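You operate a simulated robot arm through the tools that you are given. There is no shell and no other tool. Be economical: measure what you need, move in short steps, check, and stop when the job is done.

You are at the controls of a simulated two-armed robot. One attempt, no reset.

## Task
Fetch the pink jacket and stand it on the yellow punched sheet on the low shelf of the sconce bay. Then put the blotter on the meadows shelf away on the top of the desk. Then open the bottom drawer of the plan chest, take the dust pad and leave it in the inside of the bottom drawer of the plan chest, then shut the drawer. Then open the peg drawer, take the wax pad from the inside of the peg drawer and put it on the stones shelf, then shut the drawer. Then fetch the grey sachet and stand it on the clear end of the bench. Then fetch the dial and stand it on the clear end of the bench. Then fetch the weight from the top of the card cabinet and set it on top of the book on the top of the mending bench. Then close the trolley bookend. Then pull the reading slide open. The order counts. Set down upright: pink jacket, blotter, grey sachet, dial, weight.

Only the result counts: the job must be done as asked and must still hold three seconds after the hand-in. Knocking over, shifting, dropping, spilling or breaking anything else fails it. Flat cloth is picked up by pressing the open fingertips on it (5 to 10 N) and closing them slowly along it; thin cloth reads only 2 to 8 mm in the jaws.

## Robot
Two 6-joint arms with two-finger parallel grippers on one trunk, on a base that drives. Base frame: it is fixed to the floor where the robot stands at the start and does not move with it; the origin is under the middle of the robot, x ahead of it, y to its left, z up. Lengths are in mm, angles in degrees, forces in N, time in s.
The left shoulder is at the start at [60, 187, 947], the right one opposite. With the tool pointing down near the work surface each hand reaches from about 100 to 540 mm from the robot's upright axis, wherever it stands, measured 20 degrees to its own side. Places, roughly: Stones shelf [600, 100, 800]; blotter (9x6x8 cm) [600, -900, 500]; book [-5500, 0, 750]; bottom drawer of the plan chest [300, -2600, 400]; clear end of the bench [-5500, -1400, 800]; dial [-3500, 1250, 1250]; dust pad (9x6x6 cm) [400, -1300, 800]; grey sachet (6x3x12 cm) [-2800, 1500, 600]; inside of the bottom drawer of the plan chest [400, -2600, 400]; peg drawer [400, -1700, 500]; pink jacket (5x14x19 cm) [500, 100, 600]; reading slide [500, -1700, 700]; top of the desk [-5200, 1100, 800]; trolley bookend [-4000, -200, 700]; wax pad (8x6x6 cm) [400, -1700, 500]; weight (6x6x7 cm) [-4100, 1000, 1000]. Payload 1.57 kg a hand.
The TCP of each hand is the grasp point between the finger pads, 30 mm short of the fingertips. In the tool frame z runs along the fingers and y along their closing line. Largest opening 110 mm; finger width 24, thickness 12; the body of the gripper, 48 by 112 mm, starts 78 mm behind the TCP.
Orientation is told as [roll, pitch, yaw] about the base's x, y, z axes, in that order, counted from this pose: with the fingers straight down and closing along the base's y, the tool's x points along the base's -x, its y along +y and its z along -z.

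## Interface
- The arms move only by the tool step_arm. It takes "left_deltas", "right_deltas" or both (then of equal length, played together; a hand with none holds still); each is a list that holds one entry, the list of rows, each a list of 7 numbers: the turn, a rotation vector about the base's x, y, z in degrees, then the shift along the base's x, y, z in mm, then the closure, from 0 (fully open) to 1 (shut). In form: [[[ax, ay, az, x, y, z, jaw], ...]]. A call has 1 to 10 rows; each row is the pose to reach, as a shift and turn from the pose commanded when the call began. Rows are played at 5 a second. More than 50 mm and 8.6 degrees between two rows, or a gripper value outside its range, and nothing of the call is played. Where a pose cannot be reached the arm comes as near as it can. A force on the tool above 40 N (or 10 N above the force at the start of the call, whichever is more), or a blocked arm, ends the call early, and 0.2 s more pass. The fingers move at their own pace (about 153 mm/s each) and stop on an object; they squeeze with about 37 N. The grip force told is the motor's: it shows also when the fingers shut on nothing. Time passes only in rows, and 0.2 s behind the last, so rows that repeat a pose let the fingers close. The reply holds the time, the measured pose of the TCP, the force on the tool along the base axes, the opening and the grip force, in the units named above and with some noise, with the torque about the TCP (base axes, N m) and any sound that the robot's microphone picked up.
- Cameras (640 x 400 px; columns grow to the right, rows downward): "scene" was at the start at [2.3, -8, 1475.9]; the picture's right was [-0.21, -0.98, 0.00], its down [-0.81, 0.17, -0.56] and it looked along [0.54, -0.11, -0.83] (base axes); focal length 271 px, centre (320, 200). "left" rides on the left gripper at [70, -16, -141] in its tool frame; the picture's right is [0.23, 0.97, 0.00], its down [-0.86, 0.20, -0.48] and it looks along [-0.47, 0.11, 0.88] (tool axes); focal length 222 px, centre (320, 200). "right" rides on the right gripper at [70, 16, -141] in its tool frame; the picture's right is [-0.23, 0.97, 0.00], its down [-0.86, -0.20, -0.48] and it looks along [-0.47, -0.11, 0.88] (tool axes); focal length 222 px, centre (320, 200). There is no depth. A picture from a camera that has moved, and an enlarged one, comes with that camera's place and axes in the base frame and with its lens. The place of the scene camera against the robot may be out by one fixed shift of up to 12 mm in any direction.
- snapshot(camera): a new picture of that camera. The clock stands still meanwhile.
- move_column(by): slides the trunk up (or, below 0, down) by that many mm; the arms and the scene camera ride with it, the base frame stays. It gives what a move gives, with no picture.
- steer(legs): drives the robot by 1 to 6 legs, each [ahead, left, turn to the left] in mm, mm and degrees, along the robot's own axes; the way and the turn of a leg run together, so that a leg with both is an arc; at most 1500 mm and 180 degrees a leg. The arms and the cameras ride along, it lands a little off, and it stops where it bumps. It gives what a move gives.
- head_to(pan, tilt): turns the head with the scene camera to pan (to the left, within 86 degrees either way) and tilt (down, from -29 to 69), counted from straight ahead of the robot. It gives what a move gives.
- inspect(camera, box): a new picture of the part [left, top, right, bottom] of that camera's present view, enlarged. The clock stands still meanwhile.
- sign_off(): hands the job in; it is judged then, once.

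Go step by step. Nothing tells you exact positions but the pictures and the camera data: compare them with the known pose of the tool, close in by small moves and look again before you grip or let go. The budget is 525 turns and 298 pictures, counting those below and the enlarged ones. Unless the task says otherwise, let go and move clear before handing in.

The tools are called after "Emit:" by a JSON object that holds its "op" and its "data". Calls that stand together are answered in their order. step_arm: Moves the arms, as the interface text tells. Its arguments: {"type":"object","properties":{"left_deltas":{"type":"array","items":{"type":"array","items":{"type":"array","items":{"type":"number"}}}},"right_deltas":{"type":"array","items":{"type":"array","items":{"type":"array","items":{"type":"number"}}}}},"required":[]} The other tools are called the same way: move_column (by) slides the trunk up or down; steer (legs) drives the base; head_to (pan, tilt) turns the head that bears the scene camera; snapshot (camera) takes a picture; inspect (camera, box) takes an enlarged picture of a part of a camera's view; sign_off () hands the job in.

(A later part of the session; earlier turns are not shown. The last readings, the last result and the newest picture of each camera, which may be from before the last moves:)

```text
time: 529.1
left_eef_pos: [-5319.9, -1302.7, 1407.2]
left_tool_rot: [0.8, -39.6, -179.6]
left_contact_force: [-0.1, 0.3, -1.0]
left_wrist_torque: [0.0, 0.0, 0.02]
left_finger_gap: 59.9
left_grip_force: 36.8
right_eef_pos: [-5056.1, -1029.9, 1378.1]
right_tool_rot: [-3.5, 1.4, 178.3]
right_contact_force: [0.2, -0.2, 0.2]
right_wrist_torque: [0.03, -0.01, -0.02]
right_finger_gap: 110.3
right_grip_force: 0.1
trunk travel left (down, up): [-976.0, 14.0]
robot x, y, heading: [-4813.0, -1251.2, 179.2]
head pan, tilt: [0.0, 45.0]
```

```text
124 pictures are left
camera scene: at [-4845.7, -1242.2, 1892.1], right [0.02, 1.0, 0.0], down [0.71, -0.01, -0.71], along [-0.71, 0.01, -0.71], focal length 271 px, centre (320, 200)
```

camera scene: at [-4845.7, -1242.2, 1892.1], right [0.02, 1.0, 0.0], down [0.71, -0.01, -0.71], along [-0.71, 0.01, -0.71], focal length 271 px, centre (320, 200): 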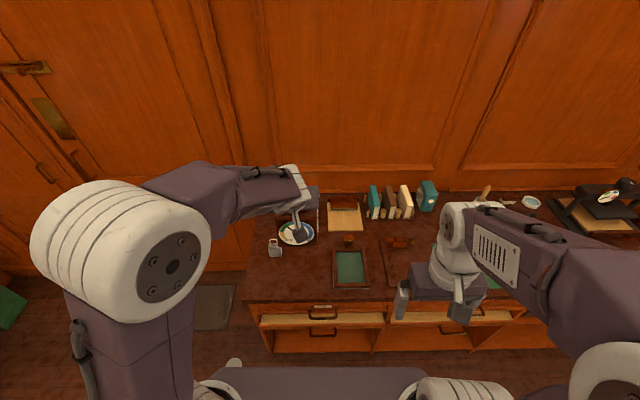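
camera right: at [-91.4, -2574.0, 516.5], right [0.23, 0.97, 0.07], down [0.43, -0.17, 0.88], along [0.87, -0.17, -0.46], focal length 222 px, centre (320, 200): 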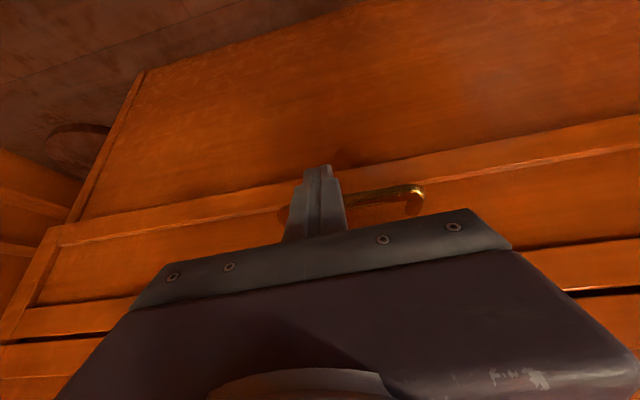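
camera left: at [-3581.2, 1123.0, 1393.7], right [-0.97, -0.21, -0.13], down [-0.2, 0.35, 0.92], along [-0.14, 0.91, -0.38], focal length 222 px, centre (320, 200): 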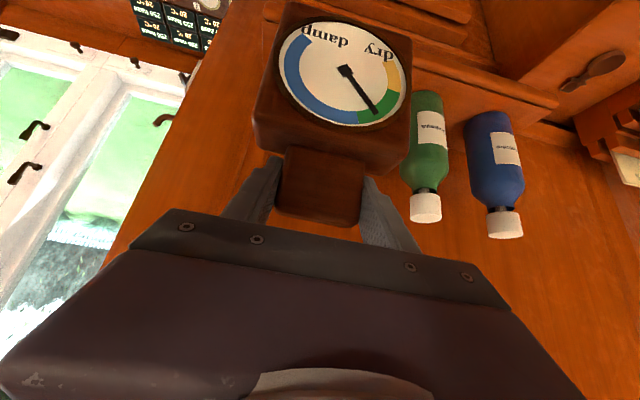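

Dial goes between the sachet and the slate: TCP target ≈[-5490,-1303]. Drive in and lower.

Emit:
{"op": "steer", "data": {"legs": [[170, 0, 0.8]]}}

Emit:
{"op": "move_column", "data": {"by": -310}}

Emit:
{"op": "snapshot", "data": {"camera": "left"}}

Emit:
{"op": "inspect", "data": {"camera": "scene", "box": [200, 150, 440, 300]}}

```text
time: 530.5
left_eef_pos: [-5481.7, -1308.2, 1408.6]
left_tool_rot: [0.8, -39.7, -178.6]
left_contact_force: [-0.1, -0.5, -1.9]
left_wrist_torque: [0.01, -0.01, -0.01]
left_finger_gap: 59.6
left_grip_force: 36.9
right_eef_pos: [-5224.5, -1032.4, 1378.4]
right_tool_rot: [-3.4, 1.1, 179.1]
right_contact_force: [0.0, 0.2, 0.3]
right_wrist_torque: [0.02, -0.01, -0.02]
right_finger_gap: 110.0
right_grip_force: 0.0
trunk travel left (down, up): [-976.0, 14.0]
robot x, y, heading: [-4980.3, -1247.6, 180.1]
head pan, tilt: [0.0, 45.0]
```

```text
time: 533.6
left_eef_pos: [-5487.1, -1308.9, 1098.9]
left_tool_rot: [0.8, -39.6, -178.5]
left_contact_force: [-0.4, 0.6, -1.4]
left_wrist_torque: [0.05, 0.0, 0.05]
left_finger_gap: 59.8
left_grip_force: 37.2
right_eef_pos: [-5226.5, -1031.5, 1066.7]
right_tool_rot: [-3.5, 1.3, 179.0]
right_contact_force: [-0.5, 0.2, 0.8]
right_wrist_torque: [-0.05, 0.0, 0.02]
right_finger_gap: 110.1
right_grip_force: 0.1
trunk travel left (down, up): [-666.0, 324.0]
robot x, y, heading: [-4986.0, -1249.9, 179.6]
head pan, tilt: [0.0, 45.0]
```

```text
123 pictures are left
camera left: at [-5341.9, -1287.7, 1163.1], right [0.21, -0.97, -0.13], down [-0.35, -0.2, 0.92], along [-0.91, -0.14, -0.38], focal length 222 px, centre (320, 200)
```

left: 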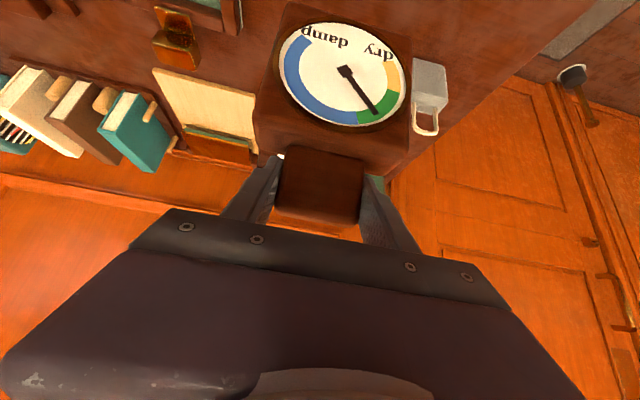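

```text
2.67 times, centred on (320, 225) of scene
camera zoom: at [-5012.8, -1241.5, 1582.1], right [0.0, 1.0, 0.0], down [0.71, 0.0, -0.71], along [-0.71, 0.0, -0.71], focal length 723 px, centre (320, 133)
```

zoom: 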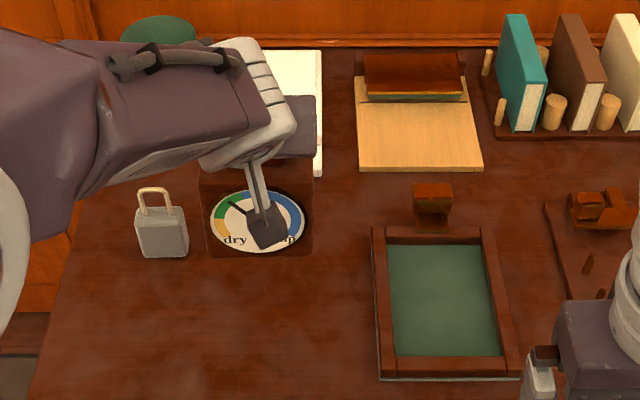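

Shift 22 mm toward the slate for equal gaps, then lower.

Emit:
{"op": "step_arm", "data": {"left_deltas": [[[0, 0, 0, 0, 11, -15, 0.65], [0, 0, 0, 0, 22, -30, 0.65], [0, 0, 0, 0, 22, -50, 0.65]]]}}

Emit:
{"op": "step_arm", "data": {"left_deltas": [[[0, 0, 0, 0, 0, -6, 0.65], [0, 0, 0, 0, 0, -12, 0.65], [0, 0, 0, 0, 0, -18, 0.65], [0, 0, 0, 0, 0, -24, 0.65], [0, 0, 0, 0, 0, -30, 0.65], [0, 0, 0, 0, 0, -36, 0.65]]]}}

Emit:
{"op": "inspect", "data": {"camera": "scene", "box": [200, 150, 440, 300]}}

```text
time: 534.4
left_eef_pos: [-5485.7, -1287.9, 1046.2]
left_tool_rot: [0.8, -39.6, -178.6]
left_contact_force: [0.8, 0.1, -0.9]
left_wrist_torque: [-0.02, 0.03, 0.0]
left_finger_gap: 59.8
left_grip_force: 37.3
right_eef_pos: [-5229.2, -1032.6, 1067.0]
right_tool_rot: [-3.5, 1.4, 179.1]
right_contact_force: [0.3, -0.1, 0.5]
right_wrist_torque: [0.01, -0.01, 0.0]
right_finger_gap: 109.8
right_grip_force: 0.1
trunk travel left (down, up): [-666.0, 324.0]
robot x, y, heading: [-4983.3, -1252.5, 180.0]
head pan, tilt: [0.0, 45.0]
```

```text
time: 535.8
left_eef_pos: [-5485.9, -1287.4, 1011.0]
left_tool_rot: [0.9, -39.7, -178.6]
left_contact_force: [0.6, 0.2, -2.1]
left_wrist_torque: [0.04, 0.01, 0.02]
left_finger_gap: 59.7
left_grip_force: 36.8
right_eef_pos: [-5227.0, -1031.3, 1067.7]
right_tool_rot: [-3.5, 1.4, 179.1]
right_contact_force: [0.9, -0.1, 1.1]
right_wrist_torque: [-0.01, 0.01, -0.02]
right_finger_gap: 110.0
right_grip_force: 0.1
trunk travel left (down, up): [-666.0, 324.0]
robot x, y, heading: [-4982.3, -1252.5, 179.7]
head pan, tilt: [0.0, 45.0]
```

```text
2.67 times, centred on (320, 225) of scene
camera zoom: at [-5013.1, -1241.4, 1582.0], right [0.0, 1.0, 0.0], down [0.71, 0.0, -0.71], along [-0.71, 0.0, -0.71], focal length 723 px, centre (320, 133)
```

zoom: 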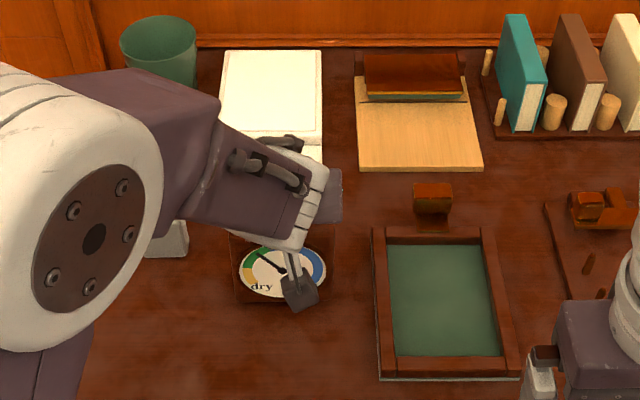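

Emit:
{"op": "step_arm", "data": {"left_deltas": [[[0, 0, 0, 0, 0, -4, 0.65], [0, 0, 0, 0, 0, -8, 0.65], [0, 0, 0, 0, 0, -12, 0.65]]]}}

Emit:
{"op": "step_arm", "data": {"left_deltas": [[[0, 0, 0, 0, 0, -3, 0.65], [0, 0, 0, 0, 0, -6, 0.65], [0, 0, 0, 0, 0, -9, 0.65]]]}}

```text
time: 536.6
left_eef_pos: [-5486.0, -1288.4, 999.9]
left_tool_rot: [0.8, -39.5, -178.5]
left_contact_force: [0.1, 0.6, -2.1]
left_wrist_torque: [0.01, -0.03, -0.01]
left_finger_gap: 59.7
left_grip_force: 36.7
right_eef_pos: [-5227.8, -1031.5, 1067.0]
right_tool_rot: [-3.5, 1.4, 179.0]
right_contact_force: [-0.5, -0.1, -0.1]
right_wrist_torque: [0.02, -0.02, 0.03]
right_finger_gap: 109.7
right_grip_force: 0.1
trunk travel left (down, up): [-666.0, 324.0]
robot x, y, heading: [-4979.1, -1248.6, 179.8]
head pan, tilt: [0.0, 45.0]
```

```text
time: 537.4
left_eef_pos: [-5486.7, -1287.0, 998.7]
left_tool_rot: [0.4, -40.5, -178.2]
left_contact_force: [5.6, -3.1, 22.8]
left_wrist_torque: [0.84, -0.69, -0.4]
left_finger_gap: 59.8
left_grip_force: 37.1
right_eef_pos: [-5225.6, -1033.1, 1067.0]
right_tool_rot: [-3.6, 1.4, 179.1]
right_contact_force: [0.4, -1.0, -0.1]
right_wrist_torque: [-0.03, -0.02, 0.02]
right_finger_gap: 109.9
right_grip_force: 0.1
trunk travel left (down, up): [-666.0, 324.0]
robot x, y, heading: [-4981.5, -1251.2, 180.0]
head pan, tilt: [0.0, 45.0]
stopped in row 3 (left hand): the force on the tool passed its limit (the readings are from after the stop); the commanded pose is now the measured one
```

Contact. Ease off and inspect before release.

Emit:
{"op": "step_arm", "data": {"left_deltas": [[[0, -0.8, 0, 0, 0, 1, 0.65], [0, -0.8, 0, 0, 0, 1, 0.65]]]}}

Emit:
{"op": "inspect", "data": {"camera": "scene", "box": [240, 180, 360, 280]}}

```text
time: 538.0
left_eef_pos: [-5488.0, -1287.6, 999.2]
left_tool_rot: [0.6, -39.7, -178.2]
left_contact_force: [-9.5, 0.7, 26.7]
left_wrist_torque: [1.48, 1.77, 0.44]
left_finger_gap: 59.9
left_grip_force: 37.2
right_eef_pos: [-5226.5, -1031.5, 1068.0]
right_tool_rot: [-3.4, 1.2, 179.1]
right_contact_force: [-1.2, 0.1, -0.7]
right_wrist_torque: [-0.04, -0.01, -0.01]
right_finger_gap: 110.0
right_grip_force: 0.1
trunk travel left (down, up): [-666.0, 324.0]
robot x, y, heading: [-4985.7, -1249.9, 179.9]
head pan, tilt: [0.0, 45.0]
```

```text
4.00 times, centred on (300, 230) of scene
camera zoom: at [-5010.9, -1241.3, 1582.2], right [0.0, 1.0, 0.0], down [0.71, 0.0, -0.71], along [-0.71, 0.0, -0.71], focal length 1084 px, centre (400, 80)
```

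zoom: 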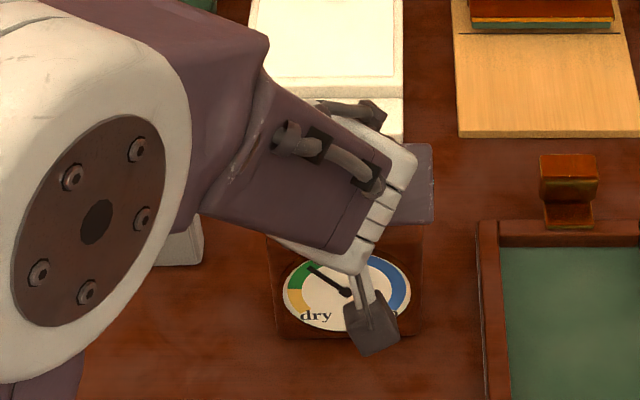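

Emit:
{"op": "step_arm", "data": {"left_deltas": [[[0, 0.6, 0, 0, 0, 2, 0.65], [0, 0.6, 0, 0, 0, 3, 0.65]]]}}

```text
time: 538.6
left_eef_pos: [-5487.9, -1286.3, 998.3]
left_tool_rot: [0.5, -39.9, -178.3]
left_contact_force: [-6.9, 0.8, 14.6]
left_wrist_torque: [1.0, 1.21, 0.37]
left_finger_gap: 59.7
left_grip_force: 37.0
right_eef_pos: [-5225.8, -1032.0, 1067.3]
right_tool_rot: [-3.4, 1.4, 179.1]
right_contact_force: [0.0, 0.1, 0.0]
right_wrist_torque: [-0.01, -0.03, 0.02]
right_finger_gap: 110.1
right_grip_force: 0.0
trunk travel left (down, up): [-666.0, 324.0]
robot x, y, heading: [-4984.3, -1246.2, 179.5]
head pan, tilt: [0.0, 45.0]
```

Emit:
{"op": "step_arm", "data": {"left_deltas": [[[0, 0.3, 0, 0, 0, 2, 0.6], [0, 0.3, 0, 0, 0, 2, 0.5], [0, 0.3, 0, 0, 0, 2, 0.4], [0, 0.3, 0, 0, 0, 2, 0.25], [0, 0.3, 0, 0, 0, 2, 0.2]]]}}

Emit:
{"op": "step_arm", "data": {"left_deltas": [[[0, 0, 0, 20, 0, 18, 0.2], [0, 0, 0, 50, 0, 40, 0.2], [0, 0, 0, 85, 0, 70, 0.2], [0, 0, 0, 120, 0, 100, 0.2]]]}}

Emit:
{"op": "snapshot", "data": {"camera": "left"}}

Emit:
{"op": "inspect", "data": {"camera": "scene", "box": [200, 150, 440, 300]}}

```text
time: 539.8
left_eef_pos: [-5487.9, -1287.6, 1000.3]
left_tool_rot: [0.7, -40.3, -178.2]
left_contact_force: [0.1, -0.4, -0.6]
left_wrist_torque: [0.02, -0.03, 0.02]
left_finger_gap: 88.3
left_grip_force: 0.2
right_eef_pos: [-5227.4, -1032.4, 1067.4]
right_tool_rot: [-3.6, 1.4, 179.1]
right_contact_force: [1.0, 0.3, 0.2]
right_wrist_torque: [-0.01, -0.01, -0.02]
right_finger_gap: 109.9
right_grip_force: 0.0
trunk travel left (down, up): [-666.0, 324.0]
robot x, y, heading: [-4983.1, -1243.9, 179.9]
head pan, tilt: [0.0, 45.0]
```

```text
time: 540.8
left_eef_pos: [-5366.3, -1288.2, 1100.8]
left_tool_rot: [0.5, -40.2, -178.3]
left_contact_force: [-0.4, 0.0, 0.3]
left_wrist_torque: [0.02, -0.01, -0.04]
left_finger_gap: 88.2
left_grip_force: 0.0
right_eef_pos: [-5226.3, -1033.8, 1066.9]
right_tool_rot: [-3.6, 1.3, 179.1]
right_contact_force: [0.4, 0.5, 1.1]
right_wrist_torque: [0.0, 0.02, 0.02]
right_finger_gap: 109.6
right_grip_force: 0.1
trunk travel left (down, up): [-666.0, 324.0]
robot x, y, heading: [-4982.9, -1246.0, 180.1]
head pan, tilt: [0.0, 45.0]
```

```text
119 pictures are left
camera left: at [-5222.6, -1265.0, 1165.2], right [0.21, -0.97, -0.14], down [-0.34, -0.21, 0.92], along [-0.92, -0.14, -0.37], focal length 222 px, centre (320, 200)
```

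left: 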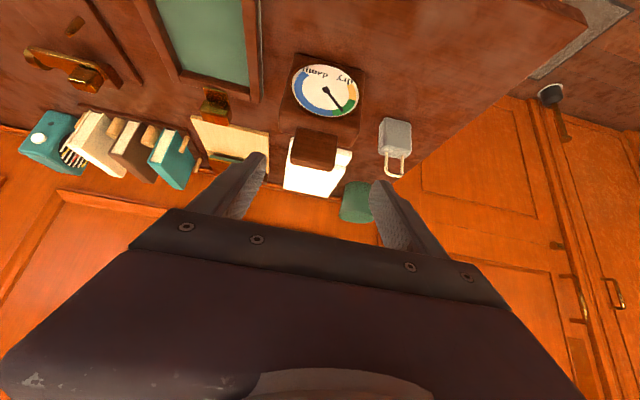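

```text
2.67 times, centred on (320, 225) of scene
camera zoom: at [-5010.2, -1242.5, 1582.0], right [0.0, 1.0, 0.0], down [0.71, 0.0, -0.71], along [-0.71, 0.0, -0.71], focal length 723 px, centre (320, 133)
```

zoom: 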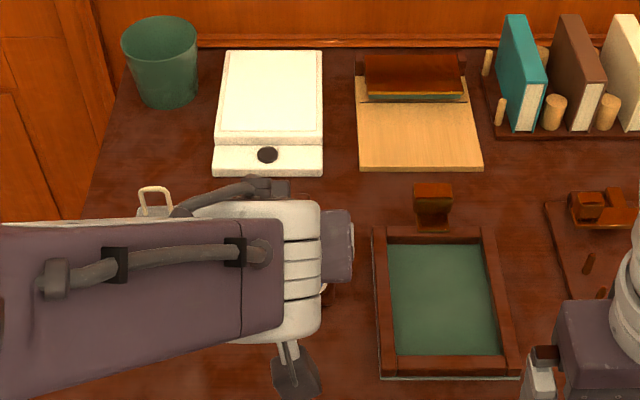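

Both stand. Next: the weight on the card cabinet (≈[-4088,1024]). Drive there.

Emit:
{"op": "move_column", "data": {"by": 250}}

Emit:
{"op": "steer", "data": {"legs": [[-200, 0, 0], [0, -1380, 0], [0, 0, -90], [150, -750, 0]]}}

Emit:
{"op": "head_to", "data": {"pan": 0, "tilt": 45}}

Emit:
{"op": "snapshot", "data": {"camera": "scene"}}

Emit:
{"op": "snapshot", "data": {"camera": "left"}}

```text
time: 543.4
left_eef_pos: [-5368.5, -1287.2, 1349.9]
left_tool_rot: [0.7, -40.4, -178.3]
left_contact_force: [0.1, -0.4, 0.9]
left_wrist_torque: [-0.02, 0.01, 0.02]
left_finger_gap: 87.7
left_grip_force: 0.0
right_eef_pos: [-5227.3, -1030.9, 1316.3]
right_tool_rot: [-3.5, 1.4, 179.1]
right_contact_force: [-0.6, 0.6, -0.1]
right_wrist_torque: [0.02, -0.02, -0.01]
right_finger_gap: 109.9
right_grip_force: 0.0
trunk travel left (down, up): [-916.0, 74.0]
robot x, y, heading: [-4983.0, -1248.3, 180.0]
head pan, tilt: [0.0, 45.0]
```

```text
time: 559.0
left_eef_pos: [-4111.7, 691.1, 1350.9]
left_tool_rot: [0.5, -40.2, 93.4]
left_contact_force: [-0.3, 0.2, -0.2]
left_wrist_torque: [-0.05, 0.0, -0.03]
left_finger_gap: 88.1
left_grip_force: 0.2
right_eef_pos: [-3853.6, 557.9, 1317.8]
right_tool_rot: [-3.7, 1.4, 90.8]
right_contact_force: [-0.2, 0.6, 0.2]
right_wrist_torque: [0.02, -0.01, 0.01]
right_finger_gap: 110.0
right_grip_force: 0.1
trunk travel left (down, up): [-916.0, 74.0]
robot x, y, heading: [-4058.7, 303.4, 91.7]
head pan, tilt: [0.0, 45.0]
```

```text
time: 559.6
left_eef_pos: [-4112.1, 691.5, 1350.2]
left_tool_rot: [0.5, -40.3, 93.4]
left_contact_force: [0.6, 0.1, -0.6]
left_wrist_torque: [0.0, -0.02, -0.01]
left_finger_gap: 88.1
left_grip_force: 0.0
right_eef_pos: [-3853.0, 557.8, 1317.5]
right_tool_rot: [-3.5, 1.4, 90.7]
right_contact_force: [-0.6, 0.6, -0.4]
right_wrist_torque: [0.0, 0.0, -0.01]
right_finger_gap: 110.1
right_grip_force: 0.1
trunk travel left (down, up): [-916.0, 74.0]
robot x, y, heading: [-4061.9, 305.9, 91.4]
head pan, tilt: [0.0, 45.0]
```

```text
117 pictures are left
camera scene: at [-4069.6, 336.0, 1832.0], right [1.0, 0.03, 0.0], down [0.02, -0.71, -0.71], along [-0.02, 0.71, -0.71], focal length 271 px, centre (320, 200)
```

scene: 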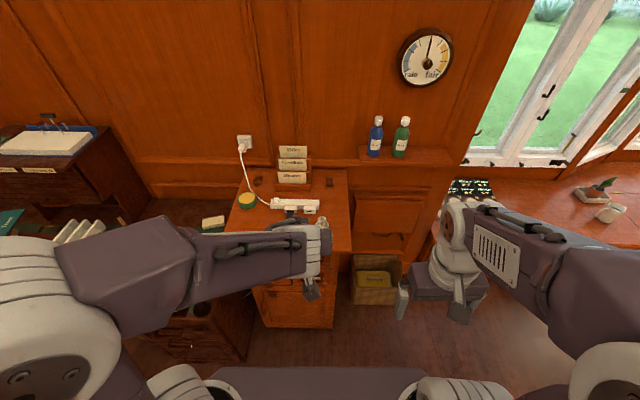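

```text
116 pictures are left
camera left: at [-4084.4, 549.1, 1414.7], right [-0.96, -0.24, -0.14], down [-0.22, 0.33, 0.92], along [-0.17, 0.91, -0.37], focal length 222 px, centre (320, 200)
```

left: 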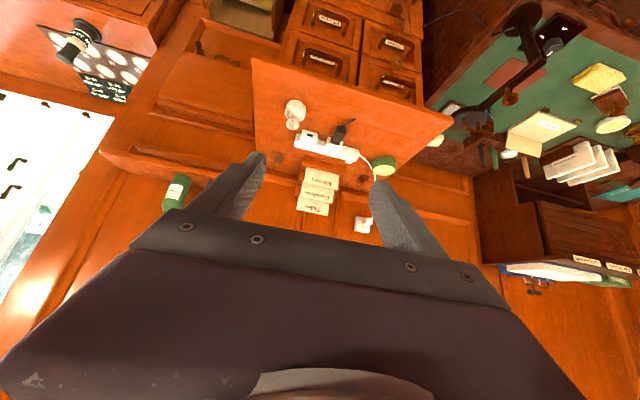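

Emit:
{"op": "steer", "data": {"legs": [[150, -48, -1.5]]}}

Emit:
{"op": "move_column", "data": {"by": -160}}

Emit:
{"op": "snapshot", "data": {"camera": "left"}}

Emit:
{"op": "inspect", "data": {"camera": "scene", "box": [220, 150, 420, 275]}}

```text
time: 561.0
left_eef_pos: [-4056.6, 840.4, 1352.4]
left_tool_rot: [0.4, -40.5, 91.8]
left_contact_force: [0.0, -0.2, 0.1]
left_wrist_torque: [0.04, -0.02, 0.0]
left_finger_gap: 88.0
left_grip_force: 0.0
right_eef_pos: [-3802.6, 700.0, 1318.1]
right_tool_rot: [-3.6, 1.2, 89.3]
right_contact_force: [0.9, 0.8, 0.3]
right_wrist_torque: [0.02, -0.01, 0.01]
right_finger_gap: 109.9
right_grip_force: 0.0
trunk travel left (down, up): [-916.0, 74.0]
robot x, y, heading: [-4016.8, 461.4, 90.0]
head pan, tilt: [0.0, 45.0]
```

```text
time: 562.8
left_eef_pos: [-4055.4, 845.9, 1189.8]
left_tool_rot: [0.5, -40.1, 91.9]
left_contact_force: [-0.3, 0.6, -0.6]
left_wrist_torque: [0.0, 0.01, -0.02]
left_finger_gap: 87.9
left_grip_force: 0.1
right_eef_pos: [-3800.8, 702.9, 1157.4]
right_tool_rot: [-3.3, 1.4, 89.3]
right_contact_force: [0.5, 0.6, 0.7]
right_wrist_torque: [0.03, -0.01, -0.04]
right_finger_gap: 110.1
right_grip_force: 0.0
trunk travel left (down, up): [-756.0, 234.0]
robot x, y, heading: [-4015.5, 458.7, 89.8]
head pan, tilt: [0.0, 45.0]
```

```text
115 pictures are left
camera left: at [-4032.7, 700.9, 1254.8], right [-0.97, -0.21, -0.14], down [-0.21, 0.34, 0.92], along [-0.15, 0.92, -0.37], focal length 222 px, centre (320, 200)
```

left: 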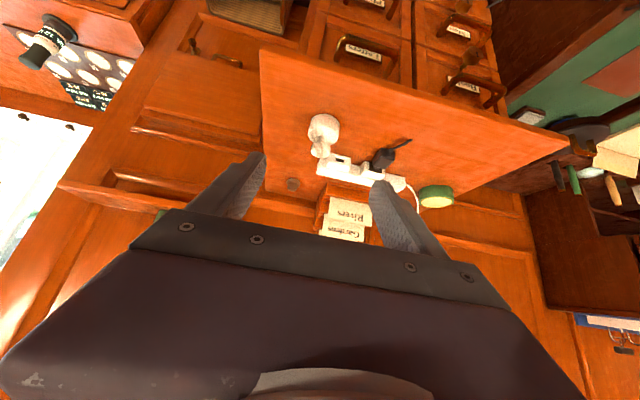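

```text
3.20 times, centred on (320, 212) of scene
camera zoom: at [-4023.2, 487.4, 1672.1], right [1.0, 0.0, 0.0], down [0.0, -0.71, -0.71], along [0.0, 0.71, -0.71], focal length 867 px, centre (320, 160)
```

zoom: 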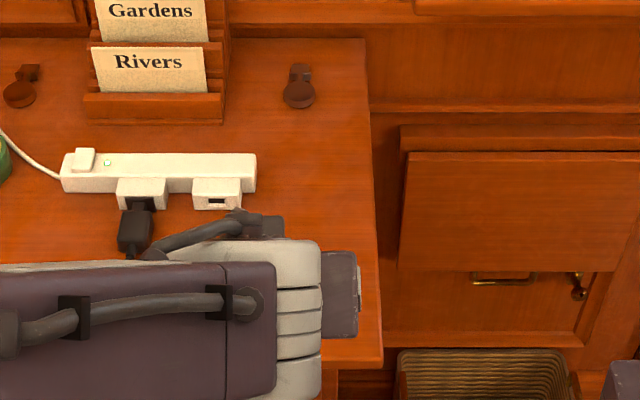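

Emit:
{"op": "inspect", "data": {"camera": "left", "box": [260, 90, 420, 190]}}

```text
4.00 times, centred on (340, 140) of left
camera zoom: at [-4032.7, 700.9, 1254.8], right [-0.97, -0.21, -0.14], down [-0.21, 0.34, 0.92], along [-0.15, 0.92, -0.37], focal length 888 px, centre (240, 440)
```

zoom: 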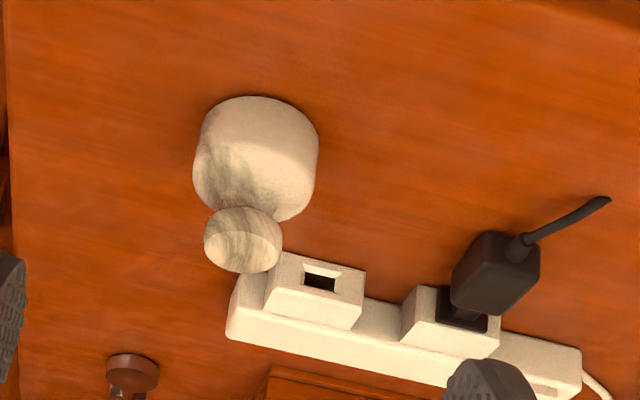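

Weight ≈[-4075,1058], top surface ≈948, knob to ~1018. Close in.

Emit:
{"op": "steer", "data": {"legs": [[85, 20, 0]]}}

Emit:
{"op": "step_arm", "data": {"left_deltas": [[[0, 0, 0, 0, 15, -35, 0.2], [0, 0, 0, 0, 30, -70, 0.2], [0, 0, 0, 0, 45, -105, 0.2]]]}}

Emit:
{"op": "snapshot", "data": {"camera": "left"}}

```text
time: 563.9
left_eef_pos: [-4076.1, 928.1, 1192.2]
left_tool_rot: [0.6, -40.3, 91.7]
left_contact_force: [-0.8, -0.2, -0.6]
left_wrist_torque: [-0.01, 0.04, -0.02]
left_finger_gap: 87.8
left_grip_force: 0.1
right_eef_pos: [-3820.7, 786.3, 1158.2]
right_tool_rot: [-3.5, 1.3, 89.3]
right_contact_force: [-0.5, -0.2, 0.7]
right_wrist_torque: [0.01, -0.02, -0.05]
right_finger_gap: 109.9
right_grip_force: 0.0
trunk travel left (down, up): [-756.0, 234.0]
robot x, y, heading: [-4037.1, 546.2, 90.0]
head pan, tilt: [0.0, 45.0]
```

```text
time: 564.7
left_eef_pos: [-4077.7, 977.1, 1084.8]
left_tool_rot: [0.6, -40.0, 91.8]
left_contact_force: [0.0, 0.5, 0.0]
left_wrist_torque: [-0.02, -0.03, 0.02]
left_finger_gap: 87.8
left_grip_force: 0.2
right_eef_pos: [-3820.1, 790.3, 1157.0]
right_tool_rot: [-3.6, 1.4, 89.3]
right_contact_force: [-0.5, -0.3, 0.0]
right_wrist_torque: [-0.05, -0.01, -0.02]
right_finger_gap: 110.1
right_grip_force: 0.1
trunk travel left (down, up): [-756.0, 234.0]
robot x, y, heading: [-4035.3, 546.5, 90.3]
head pan, tilt: [0.0, 45.0]
```

```text
112 pictures are left
camera left: at [-4054.4, 833.8, 1148.9], right [-0.97, -0.21, -0.14], down [-0.21, 0.34, 0.92], along [-0.15, 0.92, -0.37], focal length 222 px, centre (320, 200)
```

left: 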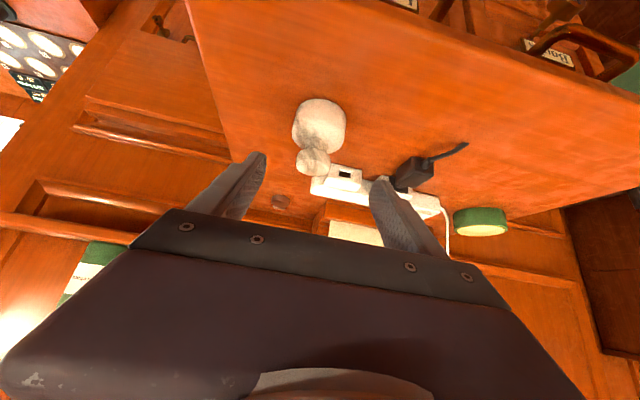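

Emit:
{"op": "step_arm", "data": {"left_deltas": [[[0, 0, 0, 2, 28, -33, 0.2], [0, 0, 0, 2, 54, -64, 0.2]]]}}

Emit:
{"op": "snapshot", "data": {"camera": "left"}}

```text
time: 565.3
left_eef_pos: [-4072.4, 1030.5, 1020.6]
left_tool_rot: [0.5, -40.1, 91.8]
left_contact_force: [0.6, -0.2, -0.3]
left_wrist_torque: [-0.06, 0.03, -0.01]
left_finger_gap: 87.9
left_grip_force: 0.1
right_eef_pos: [-3819.7, 791.0, 1155.3]
right_tool_rot: [-3.5, 1.4, 89.4]
right_contact_force: [0.7, 0.2, 0.4]
right_wrist_torque: [-0.01, 0.01, 0.01]
right_finger_gap: 109.8
right_grip_force: 0.1
trunk travel left (down, up): [-756.0, 234.0]
robot x, y, heading: [-4031.9, 544.8, 90.1]
head pan, tilt: [0.0, 45.0]
```

```text
111 pictures are left
camera left: at [-4049.3, 887.6, 1084.7], right [-0.97, -0.21, -0.14], down [-0.21, 0.34, 0.92], along [-0.15, 0.92, -0.37], focal length 222 px, centre (320, 200)
```

left: 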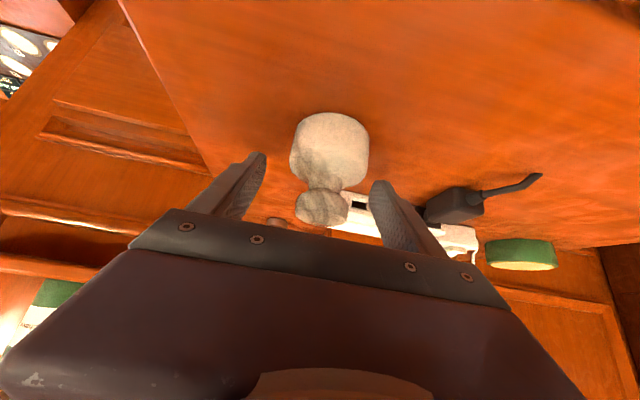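

Emit:
{"op": "step_arm", "data": {"left_deltas": [[[0, 0, 0, -4, 11, -14, 0.2], [0, 0, 0, -5, 22, -28, 0.2], [0, 0, 0, -5, 22, -28, 0.4], [0, 0, 0, -5, 22, -28, 0.6], [0, 0, 0, -5, 22, -28, 0.6]]]}}

Emit:
{"op": "snapshot", "data": {"camera": "left"}}

```text
time: 565.8
left_eef_pos: [-4076.0, 1037.4, 1011.2]
left_tool_rot: [0.3, -40.3, 91.7]
left_contact_force: [-0.3, -19.5, 20.1]
left_wrist_torque: [-0.4, -0.99, -0.9]
left_finger_gap: 86.7
left_grip_force: 0.1
right_eef_pos: [-3820.6, 787.1, 1159.3]
right_tool_rot: [-3.5, 1.2, 89.3]
right_contact_force: [-0.1, 0.6, -1.1]
right_wrist_torque: [-0.01, 0.03, -0.04]
right_finger_gap: 110.2
right_grip_force: 0.0
trunk travel left (down, up): [-756.0, 234.0]
robot x, y, heading: [-4036.9, 544.0, 89.8]
head pan, tilt: [0.0, 45.0]
stopped in row 2 (left hand): the force on the tool passed its limit (the readings are from after the stop); the commanded pose is now the measured one
```

```text
110 pictures are left
camera left: at [-4052.9, 893.5, 1074.4], right [-0.97, -0.21, -0.14], down [-0.21, 0.34, 0.92], along [-0.14, 0.92, -0.37], focal length 222 px, centre (320, 200)
```

left: 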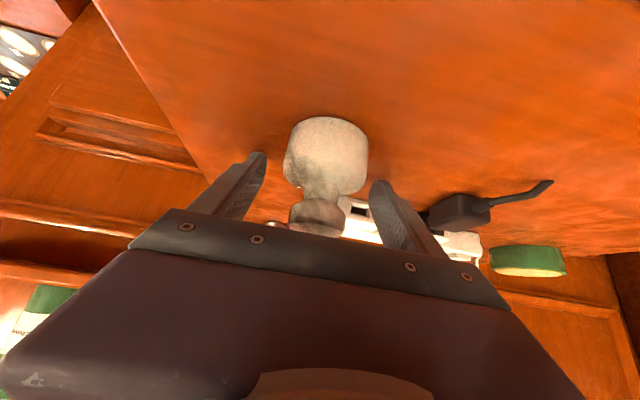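

Something touched. Back off slightly and look closely.

Emit:
{"op": "step_arm", "data": {"left_deltas": [[[0, 0, 0, 0, -8, 8, 0.2], [0, 0, 0, 0, -12, 12, 0.2]]]}}

Emit:
{"op": "inspect", "data": {"camera": "left", "box": [220, 90, 460, 240]}}

Emit:
{"op": "inspect", "data": {"camera": "scene", "box": [220, 130, 400, 250]}}

```text
time: 566.4
left_eef_pos: [-4075.7, 1026.6, 1021.9]
left_tool_rot: [0.5, -40.3, 91.7]
left_contact_force: [0.5, -0.1, 0.6]
left_wrist_torque: [0.0, 0.03, 0.0]
left_finger_gap: 87.8
left_grip_force: 0.1
right_eef_pos: [-3820.4, 788.1, 1157.4]
right_tool_rot: [-3.5, 1.3, 89.3]
right_contact_force: [-0.6, 0.0, 0.6]
right_wrist_torque: [0.0, 0.02, -0.01]
right_finger_gap: 110.1
right_grip_force: 0.0
trunk travel left (down, up): [-756.0, 234.0]
robot x, y, heading: [-4036.7, 546.0, 90.4]
head pan, tilt: [0.0, 45.0]
```

```text
2.67 times, centred on (340, 165) of left
camera zoom: at [-4053.4, 884.0, 1085.7], right [-0.97, -0.21, -0.14], down [-0.21, 0.34, 0.92], along [-0.14, 0.92, -0.37], focal length 592 px, centre (267, 293)
```

zoom: 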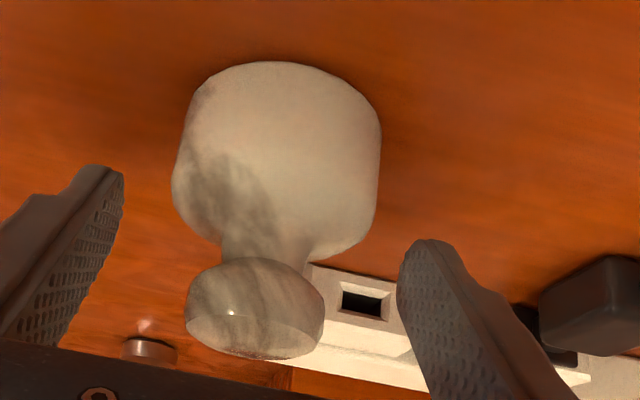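

```text
3.33 times, centred on (310, 190) of scene
camera zoom: at [-4043.0, 571.5, 1672.0], right [1.0, 0.0, 0.0], down [0.0, -0.71, -0.71], along [0.0, 0.71, -0.71], focal length 903 px, centre (353, 233)
```

zoom: 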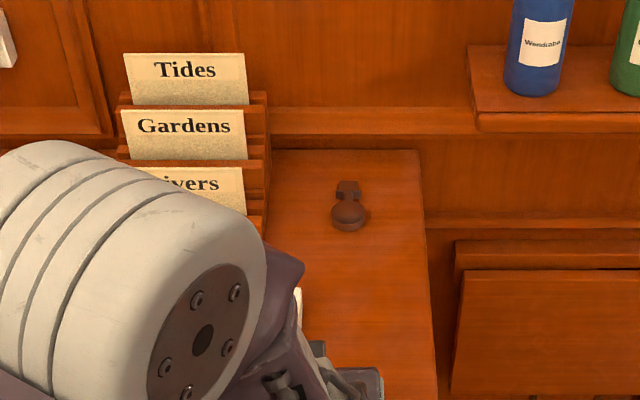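

The left finger met the plug adapter behind the weight. I'll grip the knob instead, staying above the adapter.

Emit:
{"op": "step_arm", "data": {"left_deltas": [[[0, 0, 0, 0, 0, 12, 0.4], [0, 0, 0, 0, 12, 12, 0.45], [0, 0, 0, 0, 21, 9, 0.45]]]}}

Emit:
{"op": "inspect", "data": {"camera": "left", "box": [220, 90, 460, 240]}}

```text
time: 567.2
left_eef_pos: [-4075.0, 1049.7, 1030.3]
left_tool_rot: [0.4, -40.1, 91.7]
left_contact_force: [-0.6, 0.5, 0.0]
left_wrist_torque: [0.02, -0.02, -0.05]
left_finger_gap: 60.4
left_grip_force: 0.1
right_eef_pos: [-3821.2, 788.8, 1156.9]
right_tool_rot: [-3.5, 1.4, 89.3]
right_contact_force: [-0.2, 0.1, -0.1]
right_wrist_torque: [-0.03, -0.02, -0.01]
right_finger_gap: 109.6
right_grip_force: 0.0
trunk travel left (down, up): [-756.0, 234.0]
robot x, y, heading: [-4033.7, 545.5, 89.9]
head pan, tilt: [0.0, 45.0]
```

```text
2.67 times, centred on (340, 165) of left
camera zoom: at [-4052.8, 906.4, 1093.7], right [-0.97, -0.21, -0.14], down [-0.21, 0.34, 0.92], along [-0.14, 0.92, -0.37], focal length 592 px, centre (267, 293)
```

zoom: 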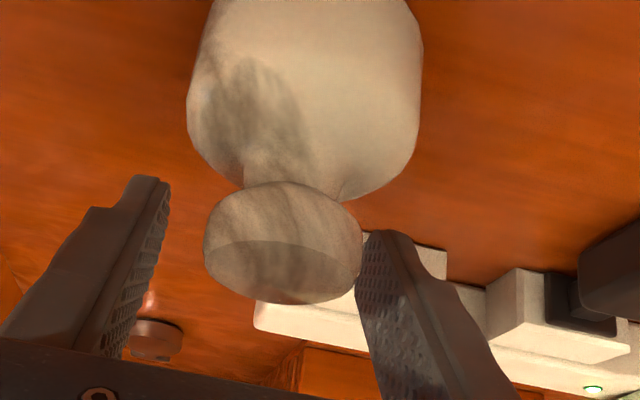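

Emit:
{"op": "step_arm", "data": {"left_deltas": [[[0, 0, 0, -4, 2, -4, 0.45], [0, 0, 0, -4, 2, -4, 0.6], [0, 0, 0, -4, 2, -4, 0.75], [0, 0, 0, -4, 2, -4, 0.85], [0, 0, 0, -4, 2, -4, 0.85]]]}}

Emit:
{"op": "inspect", "data": {"camera": "left", "box": [220, 90, 460, 240]}}

```text
time: 568.4
left_eef_pos: [-4078.8, 1050.3, 1026.6]
left_tool_rot: [0.3, -40.2, 91.8]
left_contact_force: [0.9, 1.6, -0.2]
left_wrist_torque: [0.04, 0.03, 0.05]
left_finger_gap: 32.4
left_grip_force: 37.1
right_eef_pos: [-3821.7, 789.4, 1157.2]
right_tool_rot: [-3.5, 1.3, 89.2]
right_contact_force: [0.3, 0.3, -0.1]
right_wrist_torque: [0.01, -0.02, -0.01]
right_finger_gap: 110.3
right_grip_force: 0.0
trunk travel left (down, up): [-756.0, 234.0]
robot x, y, heading: [-4035.5, 547.5, 90.1]
head pan, tilt: [0.0, 45.0]
```

```text
2.67 times, centred on (340, 165) of left
camera zoom: at [-4056.0, 908.0, 1089.8], right [-0.97, -0.21, -0.14], down [-0.21, 0.34, 0.92], along [-0.14, 0.92, -0.37], focal length 592 px, centre (267, 293)
```

zoom: 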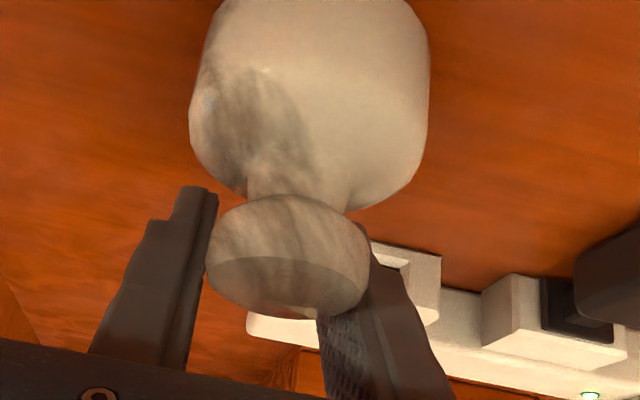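

Knob gripped. Lift and check.

Emit:
{"op": "step_arm", "data": {"left_deltas": [[[0, 0, 0, 0, 0, 15, 0.9], [0, 0, 0, 0, 0, 40, 0.9], [0, 0, 0, 0, 0, 80, 0.9], [0, 0, 0, 0, -40, 100, 0.9]]]}}

Emit:
{"op": "snapshot", "data": {"camera": "left"}}

Emit:
{"op": "steer", "data": {"legs": [[-200, 0, 0]]}}

Emit:
{"op": "inspect", "data": {"camera": "scene", "box": [220, 130, 400, 250]}}

```text
time: 569.4
left_eef_pos: [-4080.8, 1008.6, 1125.1]
left_tool_rot: [0.4, -40.2, 91.7]
left_contact_force: [-0.1, -0.5, -4.5]
left_wrist_torque: [0.16, 0.0, 0.01]
left_finger_gap: 32.4
left_grip_force: 36.8
right_eef_pos: [-3820.7, 786.9, 1157.9]
right_tool_rot: [-3.4, 1.3, 89.3]
right_contact_force: [0.1, -0.5, 0.2]
right_wrist_torque: [0.05, 0.01, -0.02]
right_finger_gap: 110.1
right_grip_force: 0.1
trunk travel left (down, up): [-756.0, 234.0]
robot x, y, heading: [-4034.1, 545.1, 90.3]
head pan, tilt: [0.0, 45.0]
```

```text
105 pictures are left
camera left: at [-4057.9, 864.5, 1189.0], right [-0.97, -0.21, -0.14], down [-0.21, 0.34, 0.92], along [-0.14, 0.92, -0.37], focal length 222 px, centre (320, 200)
```

left: 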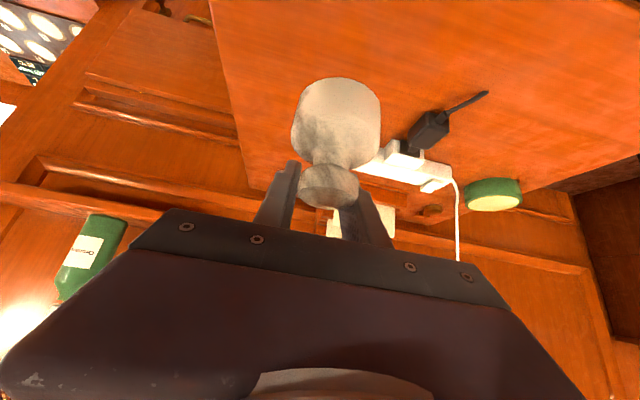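

```text
time: 571.0
left_eef_pos: [-4079.9, 812.2, 1123.7]
left_tool_rot: [0.4, -40.0, 91.9]
left_contact_force: [0.9, 0.7, -3.7]
left_wrist_torque: [0.08, 0.04, 0.01]
left_finger_gap: 32.2
left_grip_force: 36.6
right_eef_pos: [-3821.1, 591.2, 1155.6]
right_tool_rot: [-3.5, 1.5, 89.4]
right_contact_force: [-0.6, 0.7, -0.4]
right_wrist_torque: [-0.01, -0.01, 0.0]
right_finger_gap: 109.9
right_grip_force: 0.1
trunk travel left (down, up): [-756.0, 234.0]
robot x, y, heading: [-4038.4, 345.7, 90.5]
head pan, tilt: [0.0, 45.0]
```

```text
3.33 times, centred on (310, 190) of scene
camera zoom: at [-4042.5, 376.7, 1672.0], right [1.0, 0.0, 0.0], down [0.0, -0.71, -0.71], along [0.0, 0.71, -0.71], focal length 903 px, centre (353, 233)
```

zoom: 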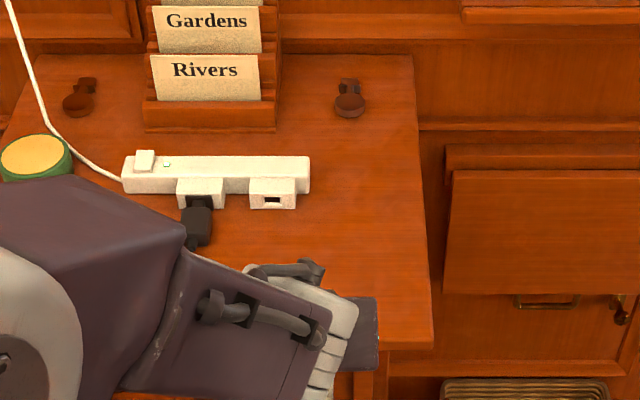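

Weight held; the power strip is undisturbed. Carry it to the blue book at ≈[-5475,-11] on the bench.

Emit:
{"op": "steer", "data": {"legs": [[-200, 100, 0], [0, 650, 0], [0, 0, 89.5]]}}

Emit:
{"op": "head_to", "data": {"pan": 0, "tilt": 45}}

Emit:
{"op": "snapshot", "data": {"camera": "scene"}}

Emit:
{"op": "snapshot", "data": {"camera": "left"}}

```text
time: 572.6
left_eef_pos: [-4169.9, 633.2, 1126.6]
left_tool_rot: [0.3, -40.4, 92.0]
left_contact_force: [-0.3, -0.6, -4.2]
left_wrist_torque: [0.18, -0.02, 0.0]
left_finger_gap: 32.3
left_grip_force: 36.6
right_eef_pos: [-3911.0, 411.6, 1158.1]
right_tool_rot: [-3.6, 1.0, 89.3]
right_contact_force: [-0.5, 0.1, 0.7]
right_wrist_torque: [0.09, -0.02, 0.0]
right_finger_gap: 109.8
right_grip_force: 0.1
trunk travel left (down, up): [-756.0, 234.0]
robot x, y, heading: [-4125.4, 170.2, 90.2]
head pan, tilt: [0.0, 45.0]
stopped in leg 1: the robot was blocked; the commanded pose is now the measured one
```

```text
time: 573.2
left_eef_pos: [-4168.4, 636.6, 1124.9]
left_tool_rot: [0.3, -40.2, 91.9]
left_contact_force: [-1.0, -0.6, -4.3]
left_wrist_torque: [0.14, -0.01, 0.01]
left_finger_gap: 32.1
left_grip_force: 36.9
right_eef_pos: [-3910.2, 415.1, 1157.4]
right_tool_rot: [-3.6, 1.3, 89.3]
right_contact_force: [0.9, -0.3, -0.3]
right_wrist_torque: [-0.02, -0.01, 0.0]
right_finger_gap: 110.0
right_grip_force: 0.1
trunk travel left (down, up): [-756.0, 234.0]
robot x, y, heading: [-4122.4, 171.7, 90.1]
head pan, tilt: [0.0, 45.0]
```

```text
103 pictures are left
camera scene: at [-4131.5, 198.2, 1672.1], right [1.0, 0.0, 0.0], down [0.0, -0.71, -0.71], along [0.0, 0.71, -0.71], focal length 271 px, centre (320, 200)
```

scene: 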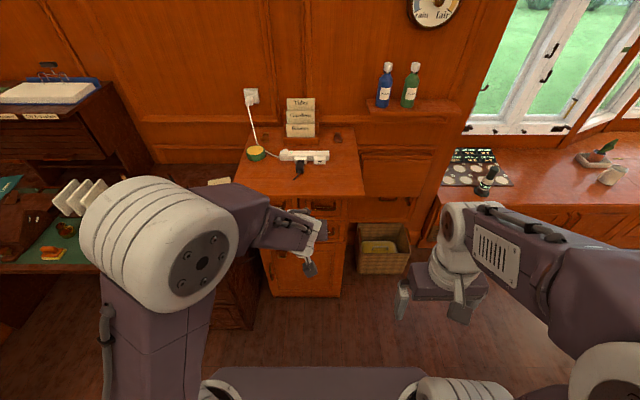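

```text
102 pictures are left
camera left: at [-4146.1, 492.6, 1188.3], right [-0.97, -0.21, -0.14], down [-0.21, 0.34, 0.92], along [-0.14, 0.92, -0.37], focal length 222 px, centre (320, 200)
```

left: 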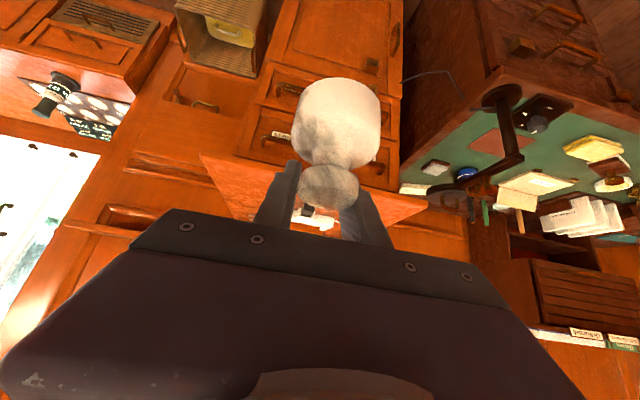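

The rear touched the trolley. Move off it and go west.

Emit:
{"op": "steer", "data": {"legs": [[40, 60, 0], [0, 580, 0], [-60, 0, 89.5]]}}

Emit:
{"op": "head_to", "data": {"pan": 60, "tilt": 45}}

Emit:
{"op": "snapshot", "data": {"camera": "scene"}}

Emit:
{"op": "head_to", "data": {"pan": 0, "tilt": 45}}

Emit:
{"op": "snapshot", "data": {"camera": "scene"}}

```text
time: 581.0
left_eef_pos: [-5193.4, 125.8, 1123.8]
left_tool_rot: [0.6, -40.3, -177.9]
left_contact_force: [0.6, -0.6, -5.0]
left_wrist_torque: [0.0, 0.13, -0.03]
left_finger_gap: 31.9
left_grip_force: 37.3
right_eef_pos: [-4973.0, 387.2, 1156.3]
right_tool_rot: [-3.6, 1.4, 179.6]
right_contact_force: [-0.2, -0.7, -0.7]
right_wrist_torque: [-0.01, 0.0, 0.02]
right_finger_gap: 109.8
right_grip_force: 0.0
trunk travel left (down, up): [-756.0, 234.0]
robot x, y, heading: [-4727.5, 173.0, -179.7]
head pan, tilt: [0.0, 45.0]
```

```text
time: 582.3
left_eef_pos: [-5192.3, 126.2, 1124.2]
left_tool_rot: [0.3, -40.1, -178.1]
left_contact_force: [0.2, 0.8, -4.1]
left_wrist_torque: [-0.01, 0.13, 0.01]
left_finger_gap: 32.5
left_grip_force: 37.4
right_eef_pos: [-4973.6, 387.0, 1156.5]
right_tool_rot: [-3.4, 1.4, 179.6]
right_contact_force: [-0.3, -0.2, 0.2]
right_wrist_torque: [0.0, -0.02, 0.02]
right_finger_gap: 110.0
right_grip_force: 0.1
trunk travel left (down, up): [-756.0, 234.0]
robot x, y, heading: [-4728.0, 173.0, -179.5]
head pan, tilt: [60.0, 45.0]
```

```text
101 pictures are left
camera scene: at [-4715.3, 109.3, 1672.0], right [-0.87, 0.49, 0.0], down [0.35, 0.61, -0.71], along [-0.35, -0.61, -0.71], focal length 271 px, centre (320, 200)
```

scene: 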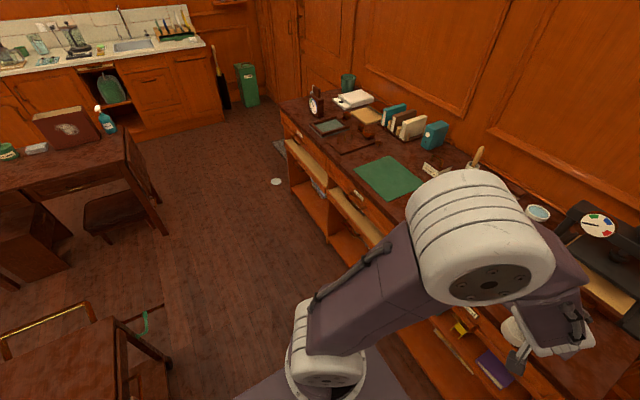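

```text
time: 583.6
left_eef_pos: [-5193.3, 126.2, 1124.6]
left_tool_rot: [0.4, -40.0, -178.0]
left_contact_force: [-0.1, 0.5, -4.6]
left_wrist_torque: [-0.03, 0.14, -0.02]
left_finger_gap: 32.3
left_grip_force: 36.9
right_eef_pos: [-4972.8, 386.2, 1156.5]
right_tool_rot: [-3.5, 1.4, 179.6]
right_contact_force: [-0.8, 0.2, -0.5]
right_wrist_torque: [0.02, -0.04, 0.0]
right_finger_gap: 110.1
right_grip_force: 0.0
trunk travel left (down, up): [-756.0, 234.0]
robot x, y, heading: [-4729.0, 172.1, -179.6]
head pan, tilt: [0.0, 45.0]
```

```text
100 pictures are left
camera scene: at [-4756.4, 179.3, 1672.0], right [-0.01, 1.0, 0.0], down [0.71, 0.01, -0.71], along [-0.71, -0.01, -0.71], focal length 271 px, centre (320, 200)
```

scene: 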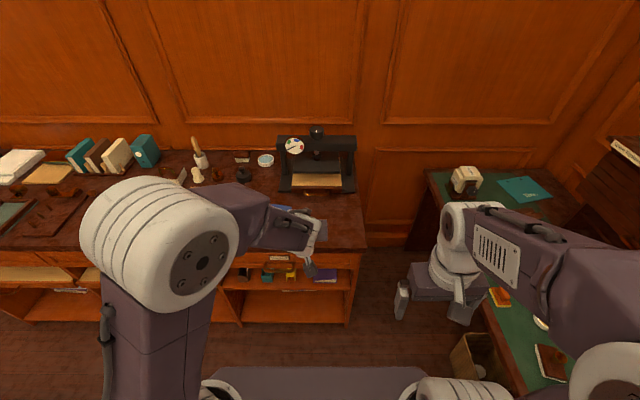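

Emit:
{"op": "steer", "data": {"legs": [[100, 120, 0]]}}

Emit:
{"op": "snapshot", "data": {"camera": "left"}}

Emit:
{"op": "inspect", "data": {"camera": "scene", "box": [200, 140, 440, 290]}}

```text
time: 585.0
left_eef_pos: [-5291.2, 8.2, 1124.7]
left_tool_rot: [0.5, -40.2, -178.1]
left_contact_force: [0.2, 0.0, -4.1]
left_wrist_torque: [0.02, 0.15, 0.01]
left_finger_gap: 32.5
left_grip_force: 36.9
right_eef_pos: [-5070.7, 267.4, 1156.6]
right_tool_rot: [-3.4, 1.3, 179.5]
right_contact_force: [-0.5, 0.7, -0.6]
right_wrist_torque: [0.04, 0.01, 0.02]
right_finger_gap: 110.1
right_grip_force: 0.1
trunk travel left (down, up): [-756.0, 234.0]
robot x, y, heading: [-4827.1, 48.7, -179.8]
head pan, tilt: [0.0, 45.0]
```

```text
99 pictures are left
camera left: at [-5145.8, 30.9, 1188.3], right [0.21, -0.97, -0.14], down [-0.34, -0.21, 0.92], along [-0.92, -0.15, -0.37], focal length 222 px, centre (320, 200)
```

left: 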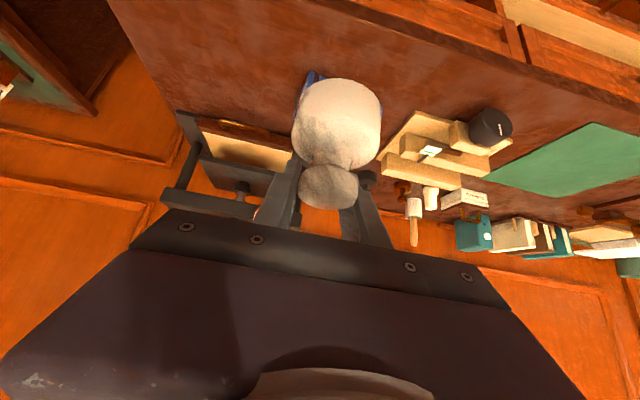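

```text
2.67 times, centred on (320, 215) of scene
camera zoom: at [-4853.0, 61.4, 1672.0], right [-0.01, 1.0, 0.0], down [0.71, 0.0, -0.71], along [-0.71, -0.01, -0.71], focal length 723 px, centre (320, 160)
```

zoom: 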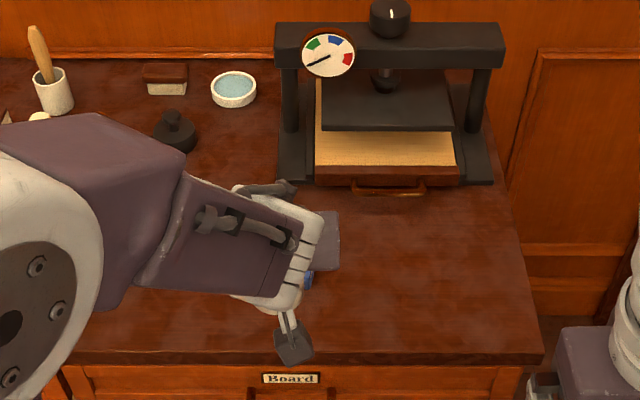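

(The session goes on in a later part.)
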